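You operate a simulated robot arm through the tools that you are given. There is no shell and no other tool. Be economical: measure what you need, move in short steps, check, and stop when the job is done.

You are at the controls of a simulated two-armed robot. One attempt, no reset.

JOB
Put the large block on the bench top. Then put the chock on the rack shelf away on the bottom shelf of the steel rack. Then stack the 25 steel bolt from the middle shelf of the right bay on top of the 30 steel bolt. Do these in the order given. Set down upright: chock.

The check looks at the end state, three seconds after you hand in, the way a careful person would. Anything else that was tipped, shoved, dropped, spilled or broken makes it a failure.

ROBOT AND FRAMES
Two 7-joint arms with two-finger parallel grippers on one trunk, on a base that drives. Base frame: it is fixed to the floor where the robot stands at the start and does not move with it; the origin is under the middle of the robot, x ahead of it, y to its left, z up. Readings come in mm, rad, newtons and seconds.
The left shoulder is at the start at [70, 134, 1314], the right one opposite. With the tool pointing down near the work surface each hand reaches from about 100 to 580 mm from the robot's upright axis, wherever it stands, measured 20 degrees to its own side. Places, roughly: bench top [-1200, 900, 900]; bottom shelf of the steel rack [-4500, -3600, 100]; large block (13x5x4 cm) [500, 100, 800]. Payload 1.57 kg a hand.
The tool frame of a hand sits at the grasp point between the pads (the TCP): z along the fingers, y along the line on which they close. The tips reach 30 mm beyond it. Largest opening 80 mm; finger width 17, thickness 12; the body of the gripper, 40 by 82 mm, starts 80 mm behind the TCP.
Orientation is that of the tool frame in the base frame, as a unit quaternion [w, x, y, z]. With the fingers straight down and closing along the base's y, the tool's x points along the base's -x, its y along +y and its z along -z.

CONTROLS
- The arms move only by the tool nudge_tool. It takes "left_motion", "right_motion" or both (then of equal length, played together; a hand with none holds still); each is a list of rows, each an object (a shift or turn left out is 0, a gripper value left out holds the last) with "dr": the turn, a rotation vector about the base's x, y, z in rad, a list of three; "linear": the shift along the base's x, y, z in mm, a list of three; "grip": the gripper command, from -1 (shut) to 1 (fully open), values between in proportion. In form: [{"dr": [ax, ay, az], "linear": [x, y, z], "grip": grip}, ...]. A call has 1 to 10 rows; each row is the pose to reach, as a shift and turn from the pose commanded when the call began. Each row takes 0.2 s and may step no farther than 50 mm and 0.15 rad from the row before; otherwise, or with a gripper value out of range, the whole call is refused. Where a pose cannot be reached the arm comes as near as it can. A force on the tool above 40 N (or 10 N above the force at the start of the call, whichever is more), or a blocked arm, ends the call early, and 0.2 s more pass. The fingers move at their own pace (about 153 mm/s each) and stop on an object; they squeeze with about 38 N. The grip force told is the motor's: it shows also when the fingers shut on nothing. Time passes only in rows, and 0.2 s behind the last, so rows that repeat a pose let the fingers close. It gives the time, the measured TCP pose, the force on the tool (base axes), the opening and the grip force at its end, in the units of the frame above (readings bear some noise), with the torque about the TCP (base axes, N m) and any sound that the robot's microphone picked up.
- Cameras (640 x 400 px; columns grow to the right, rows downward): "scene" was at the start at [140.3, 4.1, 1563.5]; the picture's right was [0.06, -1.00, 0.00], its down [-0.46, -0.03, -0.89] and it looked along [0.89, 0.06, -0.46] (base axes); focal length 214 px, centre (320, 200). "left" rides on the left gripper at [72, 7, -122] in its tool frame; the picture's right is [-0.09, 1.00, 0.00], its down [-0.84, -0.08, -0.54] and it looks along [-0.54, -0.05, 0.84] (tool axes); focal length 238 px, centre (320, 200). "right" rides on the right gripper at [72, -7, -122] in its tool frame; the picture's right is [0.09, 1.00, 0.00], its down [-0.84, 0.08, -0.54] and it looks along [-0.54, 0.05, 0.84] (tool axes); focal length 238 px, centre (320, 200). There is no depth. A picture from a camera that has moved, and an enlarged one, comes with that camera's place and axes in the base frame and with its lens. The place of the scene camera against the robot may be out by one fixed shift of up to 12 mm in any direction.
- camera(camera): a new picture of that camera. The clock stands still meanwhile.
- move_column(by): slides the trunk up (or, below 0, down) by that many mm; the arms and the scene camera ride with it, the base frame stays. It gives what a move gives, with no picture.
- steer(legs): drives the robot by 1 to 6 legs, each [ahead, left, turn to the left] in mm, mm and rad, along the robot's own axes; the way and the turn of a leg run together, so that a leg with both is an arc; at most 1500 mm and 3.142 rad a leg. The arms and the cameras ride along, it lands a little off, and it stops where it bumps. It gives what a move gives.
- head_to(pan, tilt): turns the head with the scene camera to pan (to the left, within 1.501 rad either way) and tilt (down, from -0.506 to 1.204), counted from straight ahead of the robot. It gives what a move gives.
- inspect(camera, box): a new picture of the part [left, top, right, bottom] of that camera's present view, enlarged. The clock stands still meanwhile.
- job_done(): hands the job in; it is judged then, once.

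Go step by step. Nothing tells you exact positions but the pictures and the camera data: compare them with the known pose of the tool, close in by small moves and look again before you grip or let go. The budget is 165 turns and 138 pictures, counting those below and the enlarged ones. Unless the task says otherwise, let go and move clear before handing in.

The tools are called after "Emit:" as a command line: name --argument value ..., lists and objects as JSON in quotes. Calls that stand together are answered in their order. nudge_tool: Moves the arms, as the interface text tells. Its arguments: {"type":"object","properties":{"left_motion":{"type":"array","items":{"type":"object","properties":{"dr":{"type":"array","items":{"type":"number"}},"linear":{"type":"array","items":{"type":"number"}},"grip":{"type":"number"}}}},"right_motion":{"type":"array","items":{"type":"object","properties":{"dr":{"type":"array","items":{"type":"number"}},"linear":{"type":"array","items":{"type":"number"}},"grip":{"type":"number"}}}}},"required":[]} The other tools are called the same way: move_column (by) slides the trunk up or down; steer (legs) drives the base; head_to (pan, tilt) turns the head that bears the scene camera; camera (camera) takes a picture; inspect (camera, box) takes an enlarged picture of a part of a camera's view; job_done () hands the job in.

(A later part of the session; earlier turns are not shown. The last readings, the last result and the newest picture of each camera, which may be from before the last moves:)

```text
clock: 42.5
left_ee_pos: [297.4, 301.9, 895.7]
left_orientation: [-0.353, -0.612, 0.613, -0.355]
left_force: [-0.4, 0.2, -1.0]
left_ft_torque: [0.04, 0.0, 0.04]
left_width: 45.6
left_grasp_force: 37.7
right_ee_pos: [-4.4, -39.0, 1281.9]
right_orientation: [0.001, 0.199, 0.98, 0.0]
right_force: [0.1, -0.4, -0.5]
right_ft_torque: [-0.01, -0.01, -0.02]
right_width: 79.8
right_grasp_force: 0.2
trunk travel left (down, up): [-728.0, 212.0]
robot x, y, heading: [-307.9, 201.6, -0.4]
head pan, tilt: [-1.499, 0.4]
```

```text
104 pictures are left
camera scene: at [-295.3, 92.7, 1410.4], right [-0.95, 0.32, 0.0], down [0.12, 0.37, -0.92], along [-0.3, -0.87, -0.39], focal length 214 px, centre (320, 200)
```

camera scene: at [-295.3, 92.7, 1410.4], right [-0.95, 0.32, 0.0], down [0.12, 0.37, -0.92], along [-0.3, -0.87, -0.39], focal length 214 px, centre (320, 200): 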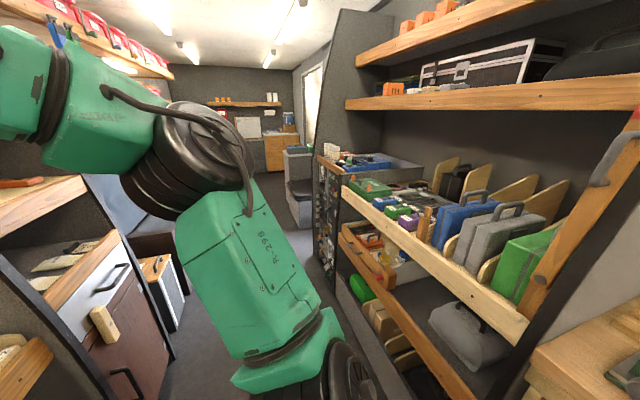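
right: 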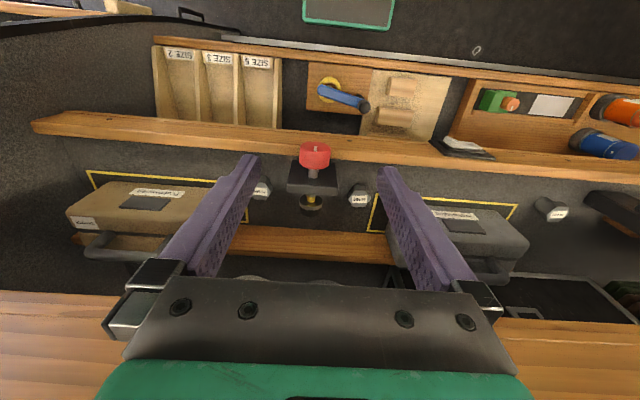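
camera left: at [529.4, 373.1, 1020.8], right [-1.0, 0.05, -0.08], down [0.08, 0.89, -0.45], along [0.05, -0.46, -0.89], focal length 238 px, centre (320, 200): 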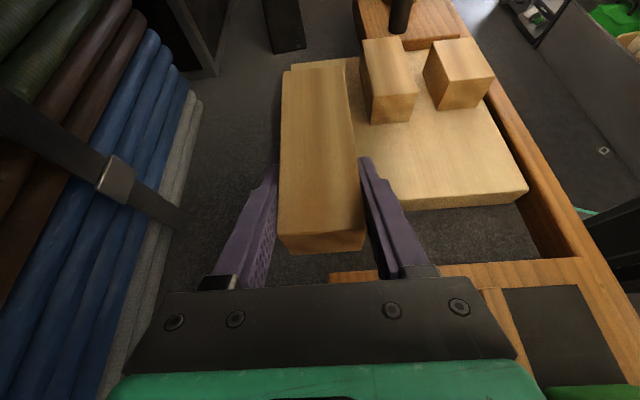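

Tuck the hand with smaller steps.

Emit:
nudge_tool --left_motion '[{"linear": [-30, 0, 38]}, {"linear": [-60, 0, 76]}, {"linear": [-90, 0, 114]}, {"linear": [-120, 0, 152]}, {"linear": [-150, 0, 190]}, {"linear": [-180, 0, 210]}]'

Emit:
steer --legs '[[154, 65, 0]]'

Emit:
steer --legs '[[0, 0, 1.5]]'

Emit:
head_to --pan 1.3 --tilt 0.6

Emit:
camera --camera "scene"

```text
clock: 43.9
left_ee_pos: [114.1, 301.3, 1107.7]
left_orientation: [-0.353, -0.612, 0.613, -0.354]
left_force: [0.4, -0.9, -1.2]
left_ft_torque: [0.03, 0.02, 0.02]
left_width: 45.1
left_grasp_force: 37.8
right_ee_pos: [-6.1, -38.5, 1283.7]
right_orientation: [0.0, 0.197, 0.98, 0.0]
right_force: [-0.2, 0.0, 0.4]
right_ft_torque: [0.0, 0.04, 0.0]
right_width: 80.1
right_grasp_force: 0.1
trunk travel left (down, up): [-728.0, 212.0]
robot x, y, heading: [-308.3, 205.4, -0.401]
head pan, tilt: [-1.499, 0.4]
```

```text
clock: 45.3
left_ee_pos: [281.3, 299.7, 1106.7]
left_orientation: [-0.353, -0.611, 0.614, -0.354]
left_force: [0.1, 0.1, -0.7]
left_ft_torque: [0.04, -0.04, 0.02]
left_width: 45.6
left_grasp_force: 38.4
right_ee_pos: [161.0, -39.0, 1283.6]
right_orientation: [0.001, 0.2, 0.98, 0.001]
right_force: [-0.7, 0.6, 0.1]
right_ft_torque: [0.02, 0.01, 0.0]
right_width: 80.1
right_grasp_force: 0.1
trunk travel left (down, up): [-728.0, 212.0]
robot x, y, heading: [-145.5, 199.6, -0.404]
head pan, tilt: [-1.499, 0.4]
```

```text
clock: 49.4
left_ee_pos: [-215.4, 633.6, 1106.9]
left_orientation: [0.015, 0.865, -0.029, 0.5]
left_force: [-0.6, -0.1, -1.4]
left_ft_torque: [-0.02, 0.05, 0.02]
left_width: 45.8
left_grasp_force: 38.2
right_ee_pos: [116.2, 491.0, 1281.9]
right_orientation: [0.0, -0.525, 0.851, 0.001]
right_force: [-0.7, 0.6, 0.6]
right_ft_torque: [0.0, 0.01, 0.0]
right_width: 79.7
right_grasp_force: 0.0
trunk travel left (down, up): [-728.0, 212.0]
robot x, y, heading: [-142.8, 204.7, 1.107]
head pan, tilt: [-1.499, 0.4]
```

```text
clock: 51.9
left_ee_pos: [-215.3, 634.0, 1107.7]
left_orientation: [0.015, 0.865, -0.029, 0.5]
left_force: [0.6, -0.6, -0.7]
left_ft_torque: [0.0, 0.03, -0.01]
left_width: 45.3
left_grasp_force: 37.7
right_ee_pos: [115.3, 491.2, 1282.4]
right_orientation: [0.001, -0.526, 0.851, 0.0]
right_force: [-0.3, 0.0, -0.2]
right_ft_torque: [0.03, 0.0, -0.04]
right_width: 79.8
right_grasp_force: 0.1
trunk travel left (down, up): [-728.0, 212.0]
robot x, y, heading: [-141.8, 202.8, 1.109]
head pan, tilt: [1.3, 0.6]
```

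```text
103 pictures are left
camera scene: at [-188.0, 304.1, 1392.2], right [0.67, 0.74, 0.0], down [0.42, -0.38, -0.82], along [-0.61, 0.55, -0.57], focal length 214 px, centre (320, 200)
```

scene: 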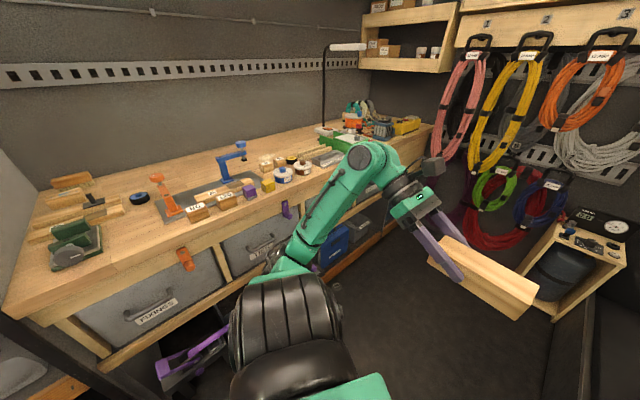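

The bench (front edge x≈-830) has a free area near (-1040,190). Turn to face it and look closer.

Emit:
steer --legs '[[0, 0, 1.2], [0, 0, 0.83]]'

Emit:
head_to --pan 0.0 --tilt 0.6

Emit:
camera --camera "scene"

```text
clock: 57.4
left_ee_pos: [-504.4, -47.3, 1107.4]
left_orientation: [-0.414, 0.489, 0.715, 0.281]
left_force: [-0.5, 0.2, -1.5]
left_ft_torque: [-0.05, -0.02, 0.0]
left_width: 45.6
left_grasp_force: 38.0
right_ee_pos: [-516.2, 313.8, 1282.3]
right_orientation: [-0.001, 1.0, -0.013, 0.0]
right_force: [-0.2, 0.0, 0.2]
right_ft_torque: [0.02, -0.01, 0.03]
right_width: 80.1
right_grasp_force: 0.0
trunk travel left (down, up): [-728.0, 212.0]
robot x, y, heading: [-144.9, 203.2, 3.115]
head pan, tilt: [1.3, 0.6]
```

```text
clock: 58.9
left_ee_pos: [-505.2, -46.2, 1108.1]
left_orientation: [-0.414, 0.488, 0.715, 0.28]
left_force: [-0.2, -0.2, -0.8]
left_ft_torque: [-0.06, -0.05, -0.02]
left_width: 45.6
left_grasp_force: 38.0
right_ee_pos: [-517.8, 313.1, 1282.6]
right_orientation: [0.0, 1.0, -0.013, 0.0]
right_force: [-0.6, -0.8, -0.7]
right_ft_torque: [0.02, -0.01, 0.01]
right_width: 79.9
right_grasp_force: 0.0
trunk travel left (down, up): [-728.0, 212.0]
robot x, y, heading: [-142.4, 200.7, 3.119]
head pan, tilt: [0.0, 0.6]
```

```text
102 pictures are left
camera scene: at [-283.4, 203.2, 1392.2], right [0.03, 1.0, 0.0], down [0.56, -0.01, -0.82], along [-0.82, 0.02, -0.57], focal length 214 px, centre (320, 200)
```

scene: 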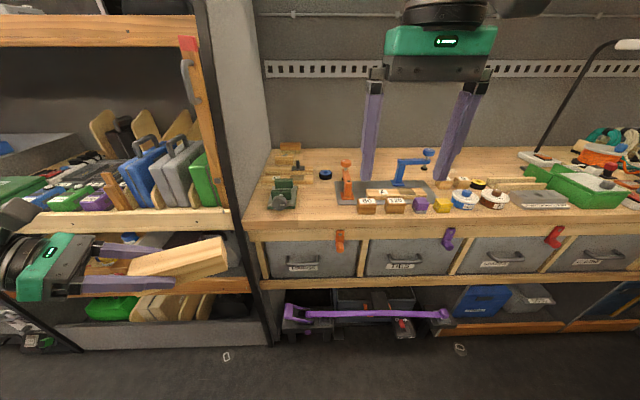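

Emit:
inspect --camera "scene" --box '[240, 135, 400, 235]'

Emit:
inspect --camera "scene" --box '[400, 135, 560, 235]'

```text
4.00 times, centred on (320, 185) of scene
camera zoom: at [-283.4, 203.2, 1392.2], right [0.03, 1.0, 0.0], down [0.56, -0.01, -0.82], along [-0.82, 0.02, -0.57], focal length 858 px, centre (320, 260)
```

zoom: 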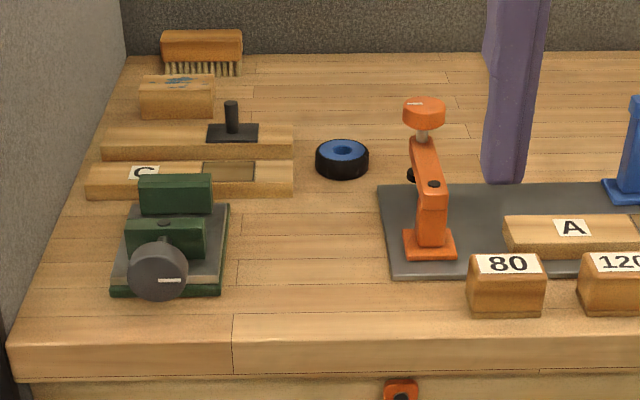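

```text
4.00 times, centred on (480, 185) of scene
camera zoom: at [-283.4, 203.2, 1392.2], right [0.03, 1.0, 0.0], down [0.56, -0.01, -0.82], along [-0.82, 0.02, -0.57], focal length 858 px, centre (-320, 260)
```

zoom: 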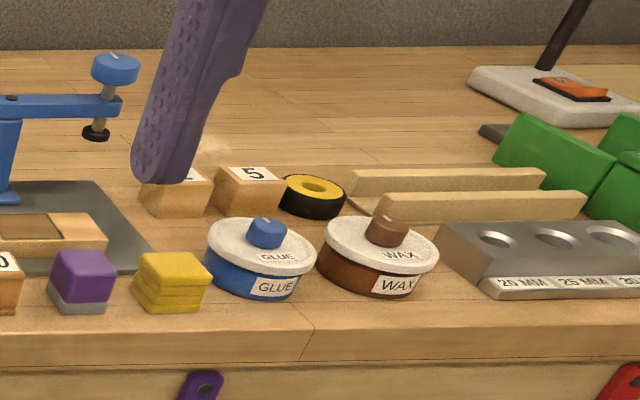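

A clear spot is at about x -900…-1090, y 206±70. Turn the hand to point toward -x, then approach.

Emit:
nudge_tool --left_motion '[{"dr": [0, 0, 0.15]}, {"dr": [0, 0, 0.3]}, {"dr": [0, 0, 0.45]}, {"dr": [0, 0, 0.6]}, {"dr": [0, 0, 0.75]}, {"dr": [0, 0, 0.9]}, {"dr": [0, 0, 1.05]}, {"dr": [0, 0, 1.193]}]'

Emit:
steer --legs '[[270, -100, 0]]'

Emit:
camera --camera "scene"

Emit:
camera --camera "left"

```text
clock: 60.7
left_ee_pos: [-480.5, -248.0, 1082.9]
left_orientation: [-0.508, 0.02, 0.861, 0.008]
left_force: [-0.1, 1.3, -0.7]
left_ft_torque: [-0.02, -0.04, 0.03]
left_width: 45.6
left_grasp_force: 38.2
left hand out of reach, approached as far as the arm can: row 2, 3, 4, 5, 6, 7, 8
right_ee_pos: [-515.2, 313.3, 1282.9]
right_orientation: [0.0, 1.0, -0.014, -0.001]
right_force: [0.1, -0.3, 0.6]
right_ft_torque: [0.02, 0.0, -0.03]
right_width: 80.2
right_grasp_force: 0.0
trunk travel left (down, up): [-728.0, 212.0]
robot x, y, heading: [-144.9, 199.2, 3.117]
head pan, tilt: [0.0, 0.6]
```

```text
clock: 62.6
left_ee_pos: [-746.5, -140.0, 1083.3]
left_orientation: [-0.508, 0.022, 0.861, 0.01]
left_force: [-0.4, 0.3, -0.2]
left_ft_torque: [-0.02, -0.02, -0.02]
left_width: 45.5
left_grasp_force: 37.8
right_ee_pos: [-781.0, 422.0, 1281.8]
right_orientation: [-0.001, 1.0, -0.014, 0.0]
right_force: [0.9, 0.3, 0.0]
right_ft_torque: [-0.04, 0.0, -0.01]
right_width: 80.2
right_grasp_force: 0.1
trunk travel left (down, up): [-728.0, 212.0]
robot x, y, heading: [-410.7, 311.9, 3.115]
head pan, tilt: [0.0, 0.6]
```

```text
99 pictures are left
camera scene: at [-548.2, 310.8, 1392.4], right [0.03, 1.0, 0.0], down [0.56, -0.02, -0.83], along [-0.83, 0.02, -0.56], focal length 214 px, centre (320, 200)
```

scene: 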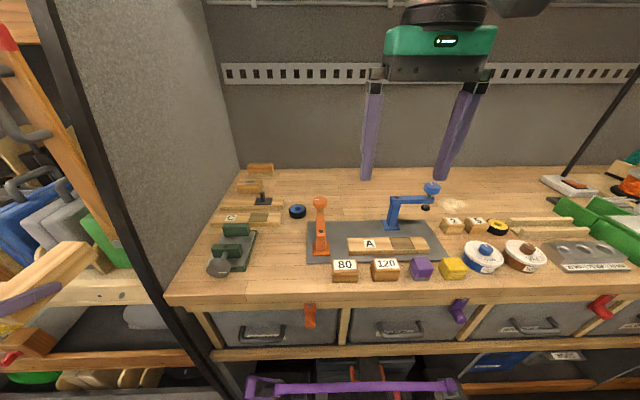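

```text
98 pictures are left
camera left: at [-675.5, -135.3, 1205.4], right [0.09, 0.99, -0.09], down [0.87, -0.12, -0.47], along [-0.48, -0.03, -0.88], focal length 238 px, centre (320, 200)
```

left: 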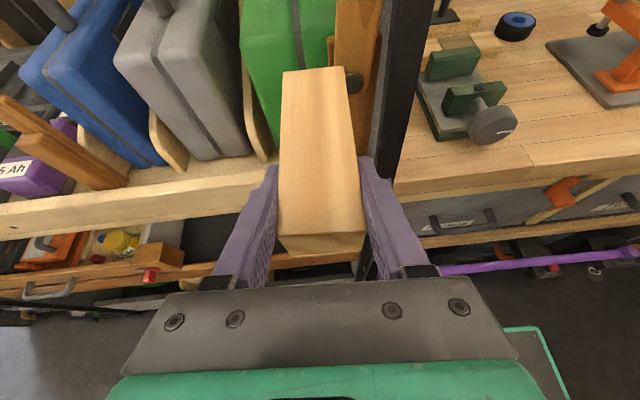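

The hand drifted left because that pose is too close to the body. Back up clear of the partition, then extend the hand forward and to the right.

Emit:
steer --legs '[[-250, 0, 0.024]]'

Emit:
nudge_tool --left_motion '[{"linear": [-35, 30, 0]}, {"linear": [-70, 60, 0]}, {"linear": [-105, 90, 0]}, {"linear": [-140, 115, 0]}, {"linear": [-170, 140, 0]}]'

Emit:
camera --camera "scene"

```text
clock: 64.5
left_ee_pos: [-490.8, -151.2, 1082.7]
left_orientation: [-0.507, 0.012, 0.862, 0.003]
left_force: [0.4, 1.3, -1.7]
left_ft_torque: [-0.01, -0.01, 0.04]
left_width: 45.6
left_grasp_force: 38.1
right_ee_pos: [-537.7, 410.5, 1282.4]
right_orientation: [0.0, 1.0, -0.002, 0.002]
right_force: [-0.3, 0.3, 0.4]
right_ft_torque: [0.0, -0.02, 0.01]
right_width: 79.9
right_grasp_force: 0.0
trunk travel left (down, up): [-728.0, 212.0]
robot x, y, heading: [-162.2, 306.9, 3.138]
head pan, tilt: [0.0, 0.6]
```

```text
clock: 65.7
left_ee_pos: [-499.5, -149.4, 1064.0]
left_orientation: [-0.508, 0.015, 0.861, 0.005]
left_force: [-0.2, 0.4, -0.5]
left_ft_torque: [0.0, -0.05, -0.01]
left_width: 45.3
left_grasp_force: 38.2
left hand out of reach, approached as far as the arm can: row 1, 2, 3, 4, 5
right_ee_pos: [-534.6, 410.3, 1283.2]
right_orientation: [0.0, 1.0, -0.002, -0.001]
right_force: [0.7, 0.8, 0.2]
right_ft_torque: [-0.01, 0.01, -0.02]
right_width: 80.0
right_grasp_force: 0.0
trunk travel left (down, up): [-728.0, 212.0]
robot x, y, heading: [-162.2, 303.3, 3.137]
head pan, tilt: [0.0, 0.6]
```

```text
97 pictures are left
camera scene: at [-300.4, 304.3, 1392.2], right [0.01, 1.0, 0.0], down [0.57, 0.0, -0.82], along [-0.82, 0.0, -0.57], focal length 214 px, centre (320, 200)
```

scene: 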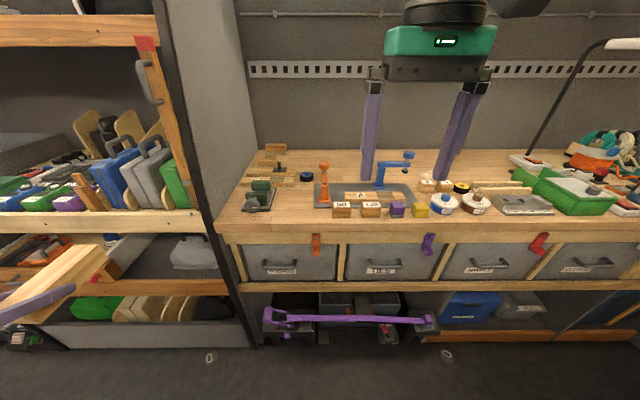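

That pose is a dead-end for the wrist; rotate the hand back inward and see where it settles.

Emit:
nudge_tool --left_motion '[{"dr": [0, 0, -0.15]}, {"dr": [0, 0, -0.3]}, {"dr": [0, 0, -0.45]}, {"dr": [0, 0, -0.6]}, {"dr": [0, 0, -0.75]}, {"dr": [0, 0, -0.9]}, {"dr": [0, 0, -1.05]}, {"dr": [0, 0, -1.19]}]'

Emit:
camera --camera "scene"

```text
clock: 67.5
left_ee_pos: [-497.2, -149.5, 1061.4]
left_orientation: [-0.418, 0.493, 0.706, 0.288]
left_force: [0.5, -0.3, -1.7]
left_ft_torque: [-0.03, 0.0, 0.0]
left_width: 45.5
left_grasp_force: 37.5
right_ee_pos: [-537.3, 410.5, 1283.0]
right_orientation: [-0.001, 1.0, -0.003, -0.001]
right_force: [0.4, -0.4, 0.4]
right_ft_torque: [-0.02, -0.03, -0.05]
right_width: 80.0
right_grasp_force: 0.1
trunk travel left (down, up): [-728.0, 212.0]
robot x, y, heading: [-158.8, 304.8, 3.141]
head pan, tilt: [0.0, 0.6]
```

```text
96 pictures are left
camera scene: at [-301.4, 304.0, 1392.1], right [0.01, 1.0, 0.0], down [0.57, 0.0, -0.82], along [-0.82, 0.0, -0.57], focal length 214 px, centre (320, 200)
```

scene: 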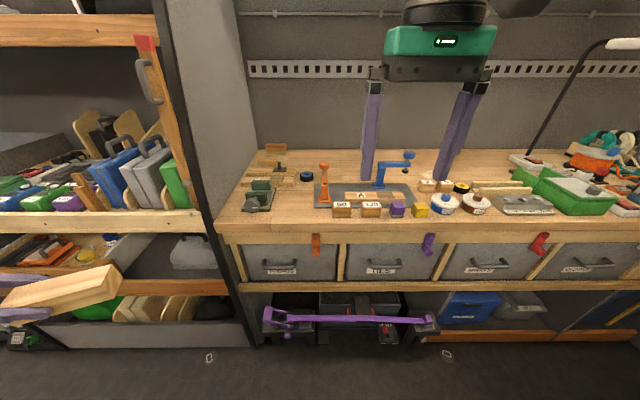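

Commands reset to the actual pose, good. I'll keep the hand's inward pointing and instead place the block diagonally with the robot turned; first bring the hand back to a comfortable position.

Emit:
nudge_tool --left_motion '[{"linear": [-20, 40, 0]}, {"linear": [-40, 80, 0]}, {"linear": [-60, 120, 0]}, {"linear": [-80, 160, 0]}, {"linear": [-100, 200, 0]}]'

Emit:
steer --legs '[[0, -340, 0], [0, 0, 0.5]]'

Emit:
head_to --pan -0.2 --tilt 0.6

Emit:
camera --camera "scene"

```text
clock: 68.7
left_ee_pos: [-599.6, 51.3, 1060.1]
left_orientation: [-0.419, 0.492, 0.707, 0.287]
left_force: [-0.4, 0.5, -1.4]
left_ft_torque: [-0.07, -0.02, 0.01]
left_width: 45.6
left_grasp_force: 38.0
right_ee_pos: [-536.2, 410.7, 1281.3]
right_orientation: [0.0, 1.0, -0.002, 0.0]
right_force: [0.9, 0.1, 0.1]
right_ft_torque: [0.0, -0.03, -0.01]
right_width: 80.1
right_grasp_force: 0.0
trunk travel left (down, up): [-728.0, 212.0]
robot x, y, heading: [-160.3, 307.5, 3.14]
head pan, tilt: [0.0, 0.6]
```

```text
clock: 72.3
left_ee_pos: [-420.7, 215.8, 1060.4]
left_orientation: [-0.477, 0.303, 0.806, 0.175]
left_force: [0.0, -0.1, -1.7]
left_ft_torque: [-0.03, -0.02, 0.01]
left_width: 45.8
left_grasp_force: 37.9
right_ee_pos: [-537.8, 561.5, 1281.4]
right_orientation: [0.0, 0.97, 0.243, 0.0]
right_force: [-1.1, 1.1, 0.2]
right_ft_torque: [0.01, -0.07, -0.02]
right_width: 80.1
right_grasp_force: 0.0
trunk travel left (down, up): [-728.0, 212.0]
robot x, y, heading: [-158.9, 649.0, -2.65]
head pan, tilt: [0.0, 0.6]
```

```text
clock: 73.1
left_ee_pos: [-421.1, 216.0, 1059.9]
left_orientation: [-0.476, 0.303, 0.807, 0.175]
left_force: [1.5, -0.6, -0.7]
left_ft_torque: [0.01, -0.02, 0.01]
left_width: 46.0
left_grasp_force: 37.7
right_ee_pos: [-537.8, 560.5, 1281.2]
right_orientation: [-0.001, 0.97, 0.243, -0.001]
right_force: [-0.7, -0.5, 0.1]
right_ft_torque: [-0.02, 0.01, -0.01]
right_width: 80.1
right_grasp_force: 0.2
trunk travel left (down, up): [-728.0, 212.0]
robot x, y, heading: [-158.6, 652.7, -2.644]
head pan, tilt: [-0.201, 0.6]
```

```text
95 pictures are left
camera scene: at [-288.2, 597.2, 1392.2], right [-0.29, 0.96, 0.0], down [0.54, 0.16, -0.82], along [-0.79, -0.24, -0.57], focal length 214 px, centre (320, 200)
```

scene: 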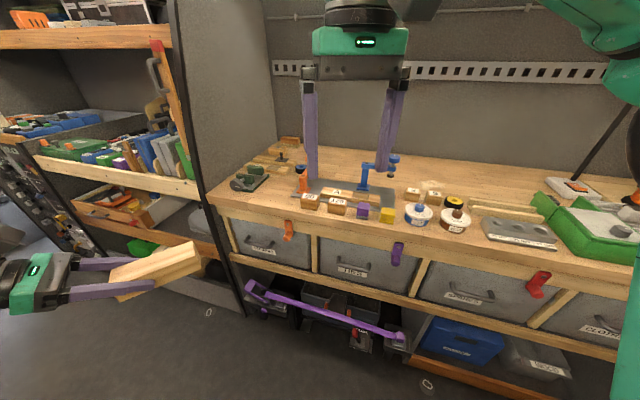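

Now drive closer so the held block hovers at the bench edge.

Emit:
steer --legs '[[287, -173, 0]]'

Emit:
camera --camera "left"

Emit:
camera --camera "scene"

```text
clock: 75.3
left_ee_pos: [-752.8, 229.5, 1061.7]
left_orientation: [-0.477, 0.303, 0.807, 0.175]
left_force: [-0.1, 0.0, -1.3]
left_ft_torque: [-0.01, -0.07, -0.03]
left_width: 45.4
left_grasp_force: 38.2
right_ee_pos: [-869.4, 575.6, 1282.6]
right_orientation: [0.001, 0.97, 0.244, -0.001]
right_force: [-0.1, -0.7, 0.8]
right_ft_torque: [-0.03, -0.02, 0.01]
right_width: 79.7
right_grasp_force: 0.0
trunk travel left (down, up): [-728.0, 212.0]
robot x, y, heading: [-489.2, 663.6, -2.647]
head pan, tilt: [-0.201, 0.6]
```

```text
94 pictures are left
camera left: at [-694.4, 190.0, 1183.8], right [0.69, 0.72, -0.09], down [0.61, -0.64, -0.47], along [-0.4, 0.27, -0.88], focal length 238 px, centre (320, 200)
```

left: 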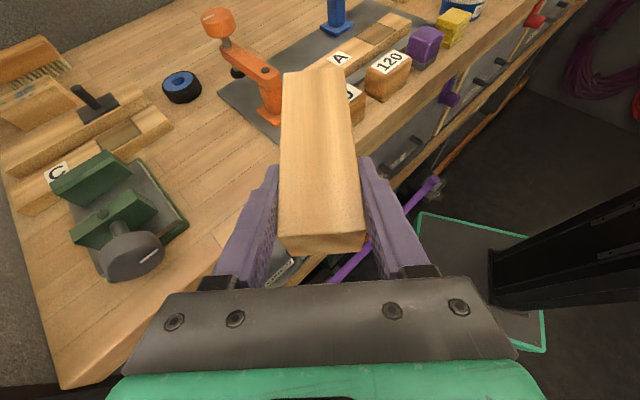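

```text
93 pictures are left
camera scene: at [-620.6, 612.6, 1392.3], right [-0.29, 0.96, 0.0], down [0.54, 0.16, -0.83], along [-0.79, -0.24, -0.56], focal length 214 px, centre (320, 200)
```

scene: 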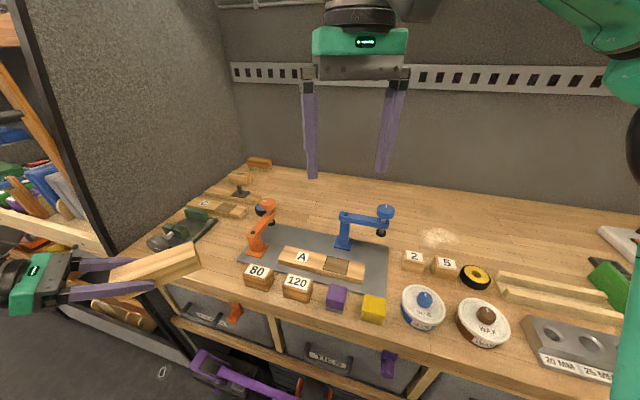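

Free area is x -870…-1130, y 125…303. Drive 70 mm further, then extend the hand over the spot.

Emit:
steer --legs '[[70, 0, 0]]'

Emit:
nudge_tool --left_motion '[{"linear": [-35, 0, -12]}, {"linear": [-70, 0, -24]}, {"linear": [-105, 0, -40]}, {"linear": [-143, -1, -60]}, {"linear": [-143, -1, -85]}]'

Emit:
camera --camera "left"

Emit:
camera --camera "scene"

```text
clock: 76.3
left_ee_pos: [-810.0, 243.6, 1060.4]
left_orientation: [-0.468, 0.34, 0.791, 0.197]
left_force: [-2.9, 0.1, -0.9]
left_ft_torque: [-0.02, -0.19, -0.17]
left_width: 45.3
left_grasp_force: 38.4
right_ee_pos: [-894.1, 598.3, 1282.1]
right_orientation: [-0.001, 0.98, 0.2, -0.001]
right_force: [-0.3, 0.9, -1.0]
right_ft_torque: [-0.1, 0.07, 0.01]
right_width: 80.1
right_grasp_force: 0.0
trunk travel left (down, up): [-728.0, 212.0]
robot x, y, heading: [-513.4, 650.1, -2.739]
head pan, tilt: [-0.201, 0.6]
```

```text
clock: 77.5
left_ee_pos: [-952.2, 240.8, 974.8]
left_orientation: [-0.469, 0.339, 0.792, 0.197]
left_force: [-3.1, -5.8, 11.9]
left_ft_torque: [1.09, 0.48, 0.46]
left_width: 45.9
left_grasp_force: 38.2
right_ee_pos: [-895.6, 595.8, 1282.3]
right_orientation: [-0.001, 0.98, 0.199, 0.0]
right_force: [-0.5, -0.2, -0.2]
right_ft_torque: [0.02, -0.04, 0.01]
right_width: 79.9
right_grasp_force: 0.0
trunk travel left (down, up): [-728.0, 212.0]
robot x, y, heading: [-510.7, 650.0, -2.74]
head pan, tilt: [-0.201, 0.6]
```

```text
92 pictures are left
camera left: at [-898.3, 195.2, 1097.8], right [0.75, 0.66, -0.09], down [0.55, -0.69, -0.47], along [-0.37, 0.3, -0.88], focal length 238 px, centre (320, 200)
```

left: 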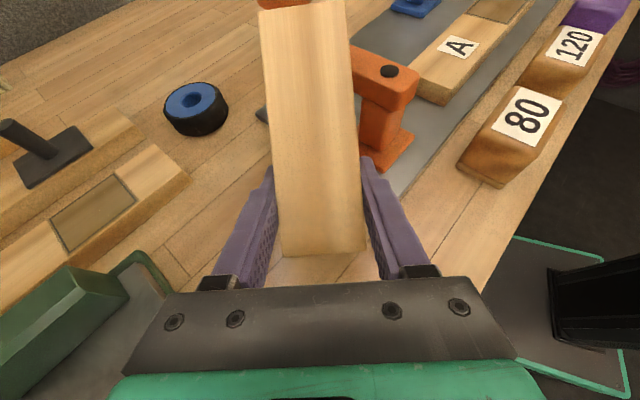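

```text
91 pictures are left
camera scene: at [-643.2, 609.6, 1392.1], right [-0.2, 0.98, 0.0], down [0.55, 0.11, -0.82], along [-0.81, -0.16, -0.57], focal length 214 px, centre (320, 200)
```

scene: 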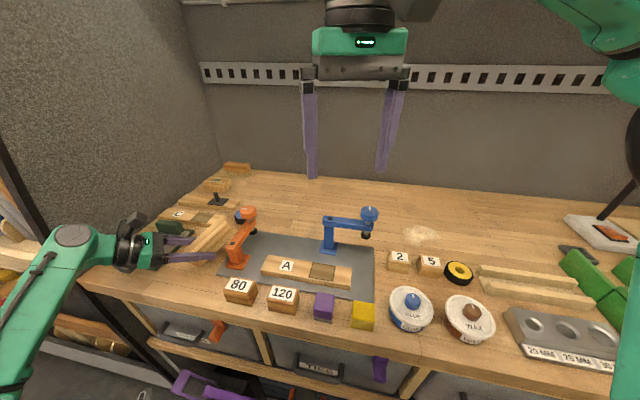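

The base bumped and yawed, so the hand came in 45 mm off and the block is touching the orange clamp. Lift away immediately.

Emit:
nudge_tool --left_motion '[{"linear": [0, 0, 20]}, {"linear": [0, -10, 50]}, {"linear": [0, -50, 60]}]'

Emit:
camera --camera "left"

Emit:
inspect --camera "scene" --box '[160, 180, 320, 280]'

```text
clock: 78.3
left_ee_pos: [-952.0, 193.6, 1034.1]
left_orientation: [-0.467, 0.339, 0.792, 0.197]
left_force: [0.9, -0.3, -1.0]
left_ft_torque: [-0.03, -0.05, -0.01]
left_width: 45.8
left_grasp_force: 38.4
right_ee_pos: [-895.5, 597.4, 1281.0]
right_orientation: [-0.001, 0.98, 0.199, 0.0]
right_force: [-0.6, -0.6, -0.3]
right_ft_torque: [-0.01, -0.04, 0.0]
right_width: 79.9
right_grasp_force: 0.1
trunk travel left (down, up): [-728.0, 212.0]
robot x, y, heading: [-511.1, 653.3, -2.741]
head pan, tilt: [-0.201, 0.6]
```

```text
90 pictures are left
camera left: at [-899.4, 146.2, 1157.8], right [0.75, 0.66, -0.08], down [0.55, -0.69, -0.47], along [-0.37, 0.3, -0.88], focal length 238 px, centre (320, 200)
```

left: 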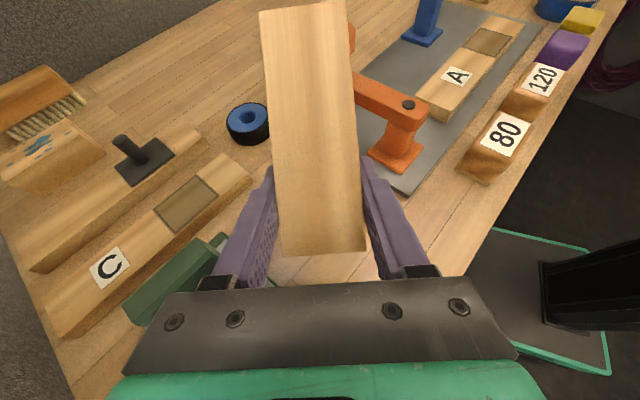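

```text
4.00 times, centred on (240, 230) of scene
camera zoom: at [-644.0, 610.2, 1392.0], right [-0.2, 0.98, 0.0], down [0.55, 0.11, -0.82], along [-0.81, -0.16, -0.57], focal length 858 px, centre (640, 80)
```

zoom: 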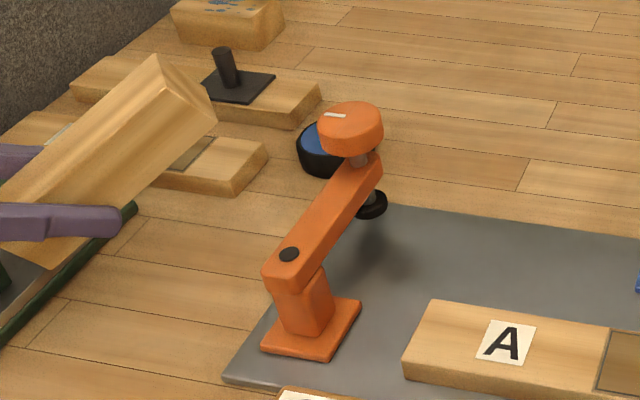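

The clamp looks unmoved relative to its mat, but the block pitched ~29° nose-up in my grip. I'll rotate the hand nose-down by that amount so the block is level before placing.

Emit:
nudge_tool --left_motion '[{"dr": [-0.09, -0.087, 0], "linear": [0, 0, 10]}, {"dr": [-0.18, -0.173, 0], "linear": [0, 0, 10]}, {"dr": [-0.27, -0.26, 0], "linear": [0, 0, 10]}, {"dr": [-0.36, -0.346, 0], "linear": [0, 0, 10]}]'

Emit:
camera --camera "left"

Emit:
inspect --camera "scene" --box '[80, 160, 280, 285]'

```text
clock: 79.3
left_ee_pos: [-953.1, 192.7, 1047.2]
left_orientation: [-0.256, 0.38, 0.883, 0.106]
left_force: [-0.8, 0.6, -1.4]
left_ft_torque: [-0.05, -0.04, 0.01]
left_width: 45.8
left_grasp_force: 38.5
right_ee_pos: [-896.0, 598.2, 1281.4]
right_orientation: [0.0, 0.98, 0.198, 0.0]
right_force: [0.2, 1.2, 0.5]
right_ft_torque: [0.04, 0.0, 0.01]
right_width: 80.1
right_grasp_force: 0.2
trunk travel left (down, up): [-728.0, 212.0]
robot x, y, heading: [-510.2, 649.1, -2.742]
head pan, tilt: [-0.201, 0.6]
```

```text
88 pictures are left
camera left: at [-946.3, 196.0, 1188.5], right [0.77, 0.63, -0.05], down [0.63, -0.78, 0.01], along [-0.03, -0.04, -1.0], focal length 238 px, centre (320, 200)
```

left: 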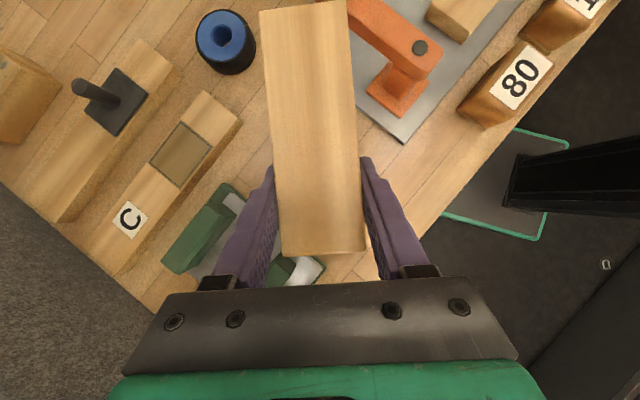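

```text
3.20 times, centred on (180, 222) of scene
camera zoom: at [-643.9, 612.6, 1392.1], right [-0.2, 0.98, 0.0], down [0.55, 0.11, -0.82], along [-0.81, -0.16, -0.57], focal length 686 px, centre (768, 128)
```

zoom: 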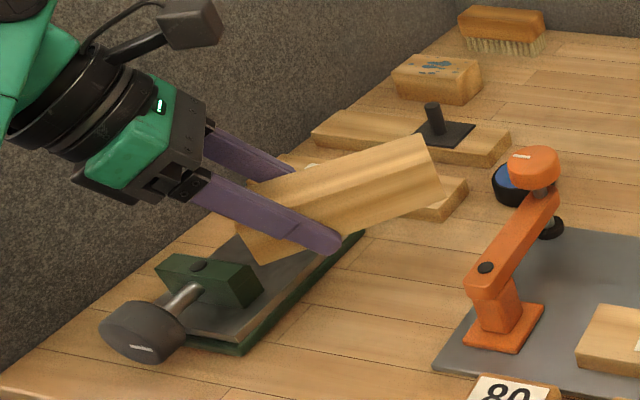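

Emit:
inspect --camera "left" --box '[210, 0, 420, 131]'

Emit:
inspect --camera "left" --box '[210, 140, 420, 271]'

```text
3.05 times, centred on (315, 66) of left
camera zoom: at [-946.3, 196.0, 1188.5], right [0.77, 0.63, -0.05], down [0.63, -0.78, 0.01], along [-0.03, -0.04, -1.0], focal length 726 px, centre (335, 610)
```

zoom: 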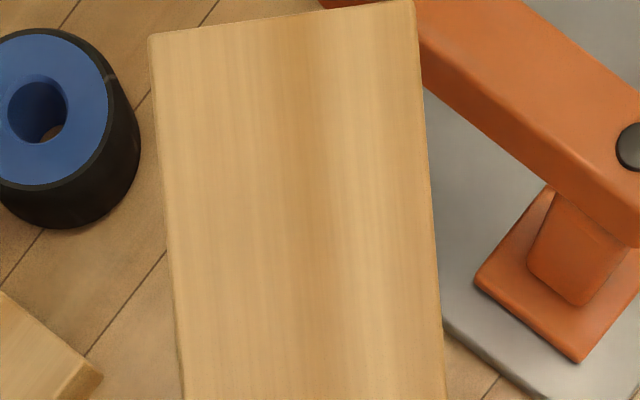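

```text
3.05 times, centred on (315, 206) of left
camera zoom: at [-946.3, 196.0, 1188.5], right [0.77, 0.63, -0.05], down [0.63, -0.78, 0.01], along [-0.03, -0.04, -1.0], focal length 726 px, centre (335, 183)
```

zoom: 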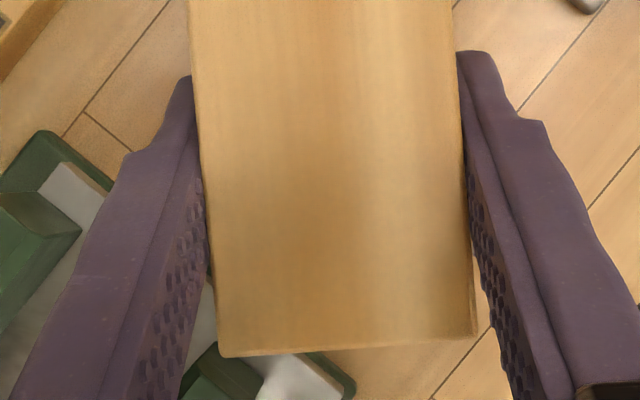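

Nearly level (≈2° nose-up). Apply a small correction and lower towards the bench.

Emit:
nudge_tool --left_motion '[{"dr": [-0.029, -0.028, 0], "linear": [-3, 3, -30]}, {"dr": [-0.029, -0.028, 0], "linear": [-3, 3, -65]}, {"dr": [-0.029, -0.028, 0], "linear": [-3, 3, -92]}]'

Emit:
camera --camera "left"

Emit:
inspect --camera "scene" --box '[80, 180, 280, 305]'

```text
clock: 80.1
left_ee_pos: [-957.3, 195.4, 952.7]
left_orientation: [-0.239, 0.38, 0.888, 0.1]
left_force: [-0.1, -0.1, -1.6]
left_ft_torque: [-0.04, 0.0, 0.0]
left_width: 45.6
left_grasp_force: 37.7
right_ee_pos: [-895.0, 597.2, 1282.3]
right_orientation: [0.0, 0.98, 0.2, 0.0]
right_force: [0.7, 0.2, 0.4]
right_ft_torque: [0.01, 0.0, -0.01]
right_width: 79.8
right_grasp_force: 0.1
trunk travel left (down, up): [-728.0, 212.0]
robot x, y, heading: [-510.0, 652.7, -2.744]
head pan, tilt: [-0.201, 0.6]
```

```text
84 pictures are left
camera left: at [-952.9, 202.2, 1095.2], right [0.78, 0.63, -0.05], down [0.63, -0.77, 0.05], along [-0.01, -0.07, -1.0], focal length 238 px, centre (320, 200)
```

left: 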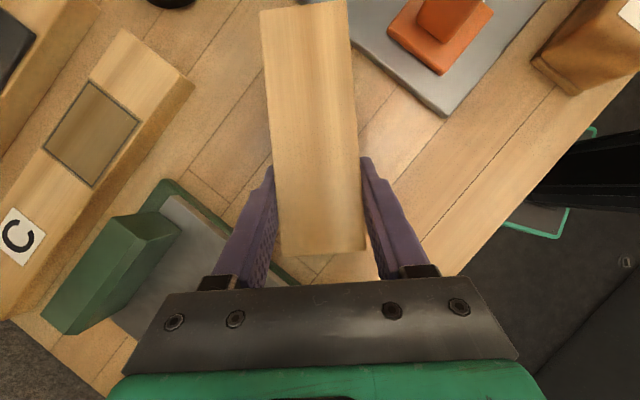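

```text
3.20 times, centred on (180, 242) of scene
camera zoom: at [-643.4, 611.0, 1392.2], right [-0.2, 0.98, 0.0], down [0.55, 0.11, -0.82], along [-0.81, -0.16, -0.57], focal length 686 px, centre (768, 64)
```

zoom: 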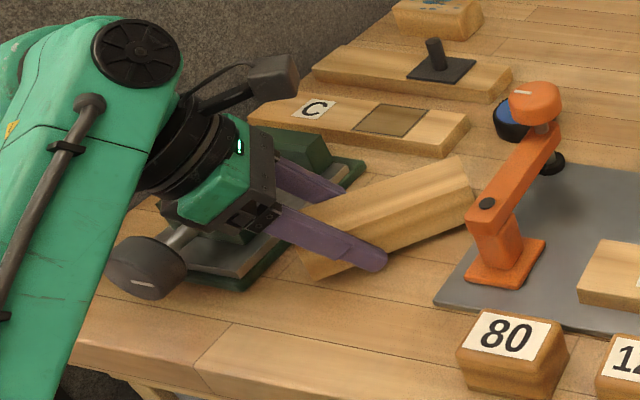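

Continue lowering gently to contact.

Emit:
nudge_tool --left_motion '[{"linear": [0, 0, -8]}, {"linear": [0, 0, -14]}]'

Emit:
nudge_tool --left_motion '[{"linear": [0, 0, -2]}, {"linear": [0, 0, -4]}, {"linear": [0, 0, -6]}]'

```text
clock: 80.7
left_ee_pos: [-958.3, 195.4, 950.3]
left_orientation: [-0.249, 0.383, 0.885, 0.094]
left_force: [7.8, 2.4, 15.1]
left_ft_torque: [0.4, -0.48, -0.21]
left_width: 45.7
left_grasp_force: 37.6
right_ee_pos: [-891.5, 600.2, 1283.6]
right_orientation: [0.0, 0.98, 0.199, -0.002]
right_force: [0.1, 0.0, 0.5]
right_ft_torque: [-0.02, -0.03, -0.01]
right_width: 80.2
right_grasp_force: 0.0
trunk travel left (down, up): [-728.0, 212.0]
robot x, y, heading: [-508.0, 650.4, -2.738]
head pan, tilt: [-0.201, 0.6]
stopped in row 2 (left hand): the force on the tool passed its limit (the readings are from after the stop); the commanded pose is now the measured one
```

```text
clock: 81.5
left_ee_pos: [-958.4, 194.1, 951.3]
left_orientation: [-0.255, 0.383, 0.883, 0.088]
left_force: [8.1, 2.2, 18.2]
left_ft_torque: [0.47, -0.53, -0.3]
left_width: 45.6
left_grasp_force: 37.9
right_ee_pos: [-891.5, 600.6, 1283.5]
right_orientation: [0.001, 0.98, 0.199, -0.002]
right_force: [-1.0, 0.0, 0.0]
right_ft_torque: [0.0, -0.03, -0.01]
right_width: 79.8
right_grasp_force: 0.1
trunk travel left (down, up): [-728.0, 212.0]
robot x, y, heading: [-509.5, 650.7, -2.739]
head pan, tilt: [-0.201, 0.6]
stopped in row 3 (left hand): the force on the tool passed its limit (the readings are from after the stop); the commanded pose is now the measured one
```

Emit:
camera --camera "left"

Emit:
inspect --camera "scene" --box '[80, 180, 280, 305]'

```text
82 pictures are left
camera left: at [-949.4, 202.6, 1092.9], right [0.77, 0.63, -0.09], down [0.64, -0.77, 0.03], along [-0.05, -0.08, -1.0], focal length 238 px, centre (320, 200)
```

left: 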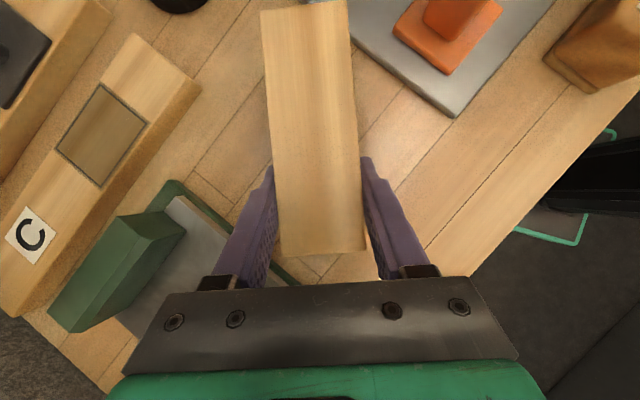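

```text
3.20 times, centred on (180, 242) of scene
camera zoom: at [-639.2, 614.0, 1392.5], right [-0.2, 0.98, 0.0], down [0.55, 0.11, -0.83], along [-0.81, -0.17, -0.56], focal length 686 px, centre (768, 64)
```

zoom: 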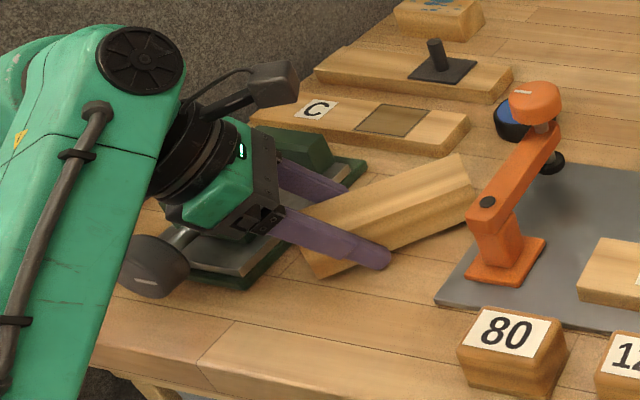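

Triangulating the mat gives a bench height of ≈915, so the block is on the bench now. Release gently with partial opening.

Emit:
nudge_tool --left_motion '[{"grip": 0.3}, {"grip": 0.5}, {"grip": 0.6}]'

Emit:
camera --camera "left"

Emit:
inspect --camera "scene" --box '[80, 180, 280, 305]'

```text
clock: 82.2
left_ee_pos: [-960.1, 193.4, 950.6]
left_orientation: [-0.256, 0.382, 0.884, 0.087]
left_force: [-8.7, -12.0, 32.1]
left_ft_torque: [0.46, -0.2, 0.26]
left_width: 50.2
left_grasp_force: 0.0
right_ee_pos: [-891.9, 599.4, 1283.1]
right_orientation: [0.0, 0.98, 0.2, -0.001]
right_force: [0.2, -0.4, 0.4]
right_ft_torque: [-0.02, -0.01, -0.02]
right_width: 80.4
right_grasp_force: 0.0
trunk travel left (down, up): [-728.0, 212.0]
robot x, y, heading: [-508.0, 650.8, -2.74]
head pan, tilt: [-0.201, 0.6]
```

```text
80 pictures are left
camera left: at [-950.7, 201.4, 1092.9], right [0.77, 0.63, -0.09], down [0.64, -0.77, 0.03], along [-0.05, -0.08, -1.0], focal length 238 px, centre (320, 200)
```

left: 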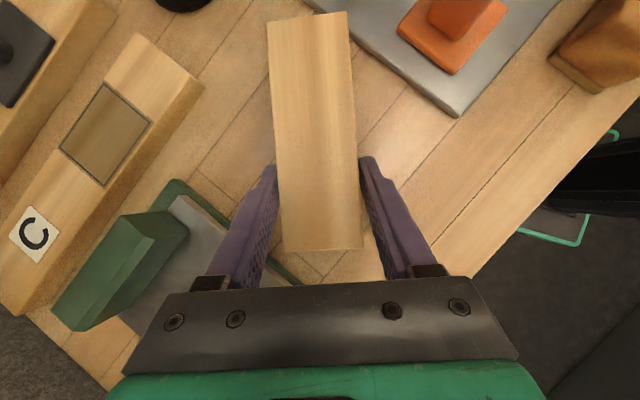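

```text
3.20 times, centred on (180, 242) of scene
camera zoom: at [-640.3, 613.1, 1392.8], right [-0.2, 0.98, 0.0], down [0.55, 0.11, -0.83], along [-0.81, -0.16, -0.56], focal length 686 px, centre (768, 64)
```

zoom: 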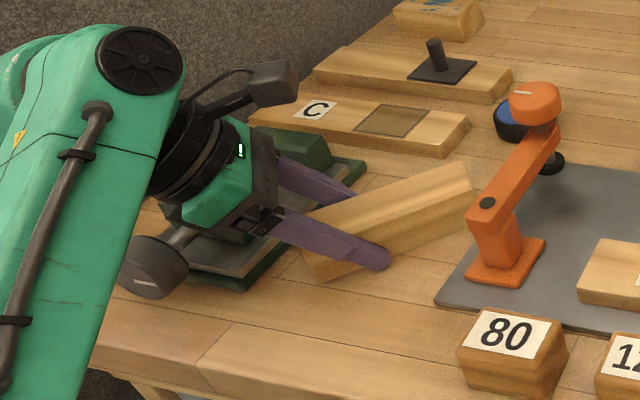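

The block has settled; the right fingertip is pressing the bench. Lift slightly and continue opening.

Emit:
nudge_tool --left_motion '[{"linear": [0, 0, 4], "grip": 0.6}, {"linear": [0, 0, 7]}, {"linear": [0, 0, 9]}]'

Emit:
camera --camera "left"

```text
clock: 83.0
left_ee_pos: [-961.5, 194.1, 953.9]
left_orientation: [-0.25, 0.382, 0.885, 0.093]
left_force: [0.0, -0.4, 0.2]
left_ft_torque: [-0.05, 0.01, -0.02]
left_width: 64.0
left_grasp_force: 0.0
right_ee_pos: [-895.5, 598.7, 1281.7]
right_orientation: [-0.001, 0.98, 0.199, 0.0]
right_force: [0.3, -0.1, -0.6]
right_ft_torque: [0.03, -0.02, -0.01]
right_width: 80.2
right_grasp_force: 0.0
trunk travel left (down, up): [-728.0, 212.0]
robot x, y, heading: [-505.5, 651.5, -2.735]
head pan, tilt: [-0.201, 0.6]
```

```text
78 pictures are left
camera left: at [-952.6, 202.1, 1094.9], right [0.77, 0.63, -0.07], down [0.63, -0.77, 0.04], along [-0.03, -0.08, -1.0], focal length 238 px, centre (320, 200)
```

left: 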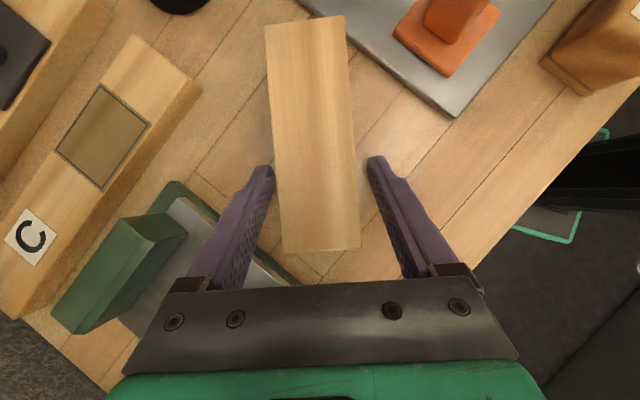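

Released. Center slightly, lift straight up and retreat.

Emit:
nudge_tool --left_motion '[{"linear": [-3.5, -3.5, 3]}, {"linear": [-3.5, -3.5, 40]}, {"linear": [-3.5, -3.5, 85]}, {"linear": [30, -20, 120]}, {"linear": [70, -20, 145]}, {"linear": [115, -20, 160]}]'

Emit:
camera --camera "scene"

Emit:
camera --camera "left"

```text
refused: row 4 steps farther than a row can; nothing moved
```

```text
77 pictures are left
camera scene: at [-642.9, 612.1, 1391.9], right [-0.2, 0.98, 0.0], down [0.55, 0.11, -0.83], along [-0.81, -0.16, -0.56], focal length 214 px, centre (320, 200)
```

scene: 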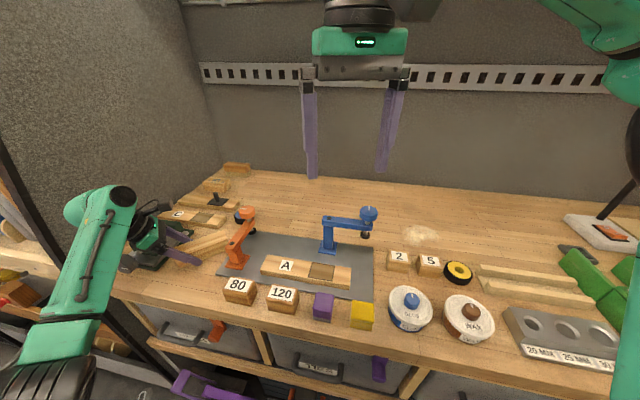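

```text
76 pictures are left
camera left: at [-952.6, 202.1, 1094.9], right [0.77, 0.63, -0.07], down [0.63, -0.77, 0.04], along [-0.03, -0.08, -1.0], focal length 238 px, centre (320, 200)
```

left: 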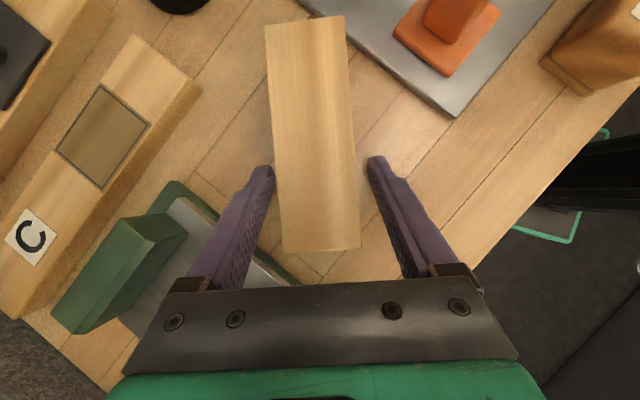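

Emit:
nudge_tool --left_motion '[{"linear": [-3.5, -3.5, 3]}, {"linear": [-3.5, -3.5, 40]}, {"linear": [-3.5, -3.5, 85]}, {"linear": [26, -10, 115]}, {"linear": [62, -15, 140]}, {"linear": [105, -20, 155]}]'

Emit:
camera --camera "left"

```text
clock: 84.5
left_ee_pos: [-852.7, 174.0, 1110.7]
left_orientation: [-0.252, 0.382, 0.885, 0.089]
left_force: [0.1, -0.3, 0.0]
left_ft_torque: [-0.02, 0.01, 0.0]
left_width: 64.1
left_grasp_force: 0.1
right_ee_pos: [-893.6, 597.2, 1283.3]
right_orientation: [-0.001, 0.98, 0.2, -0.001]
right_force: [0.1, 0.3, 0.0]
right_ft_torque: [-0.01, 0.0, -0.01]
right_width: 80.0
right_grasp_force: 0.0
trunk travel left (down, up): [-728.0, 212.0]
robot x, y, heading: [-514.8, 650.2, -2.742]
head pan, tilt: [-0.201, 0.6]
```

```text
75 pictures are left
camera left: at [-845.2, 182.2, 1253.1], right [0.77, 0.63, -0.08], down [0.64, -0.77, 0.03], along [-0.04, -0.08, -1.0], focal length 238 px, centre (320, 200)
```

left: 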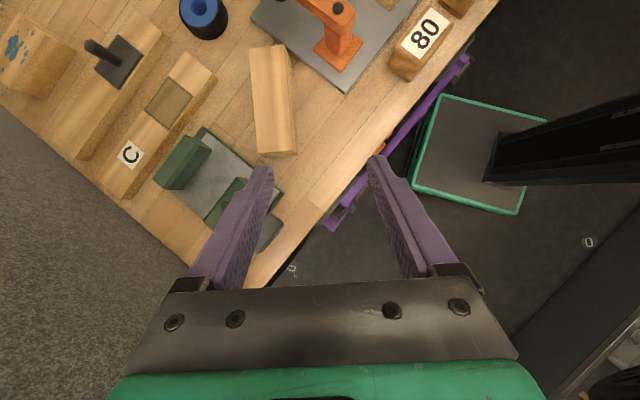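

The block rests flat on the bench, neighbours intact. Now back into the aisle, turn toward -y and look for the rack.

Emit:
steer --legs '[[-331, 140, 0], [0, 0, 1.17]]'

Emit:
head_to --pan 0.0 --tilt 0.25

Emit:
camera --camera "scene"

```text
clock: 89.7
left_ee_pos: [158.5, 146.8, 1109.9]
left_orientation: [-0.26, -0.171, 0.948, -0.065]
left_force: [0.9, 0.5, -0.2]
left_ft_torque: [0.02, 0.02, 0.01]
left_width: 64.1
left_grasp_force: 0.1
right_ee_pos: [-249.4, 276.7, 1282.3]
right_orientation: [0.0, 0.706, 0.709, 0.0]
right_force: [-0.5, -0.2, -0.6]
right_ft_torque: [0.0, -0.01, -0.03]
right_width: 79.9
right_grasp_force: 0.0
trunk travel left (down, up): [-728.0, 212.0]
robot x, y, heading: [-147.7, 656.1, -1.57]
head pan, tilt: [-0.201, 0.6]
```

```text
clock: 90.5
left_ee_pos: [158.3, 147.8, 1111.8]
left_orientation: [-0.26, -0.171, 0.948, -0.064]
left_force: [-0.9, 0.5, -0.4]
left_ft_torque: [0.0, -0.05, 0.03]
left_width: 64.2
left_grasp_force: 0.1
right_ee_pos: [-247.9, 274.9, 1282.7]
right_orientation: [0.0, 0.706, 0.708, 0.0]
right_force: [0.2, 0.3, -0.7]
right_ft_torque: [-0.01, 0.01, 0.0]
right_width: 80.1
right_grasp_force: 0.1
trunk travel left (down, up): [-728.0, 212.0]
robot x, y, heading: [-146.5, 654.1, -1.568]
head pan, tilt: [0.0, 0.25]
```

```text
74 pictures are left
camera scene: at [-147.5, 506.5, 1424.3], right [-1.0, 0.0, 0.0], down [0.0, 0.25, -0.97], along [0.0, -0.97, -0.25], focal length 214 px, centre (320, 200)
```

scene: 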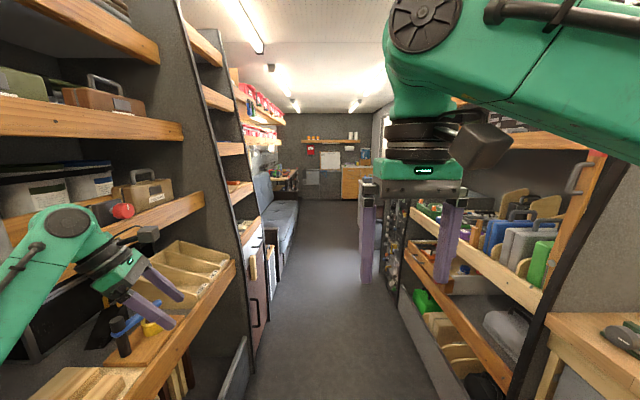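

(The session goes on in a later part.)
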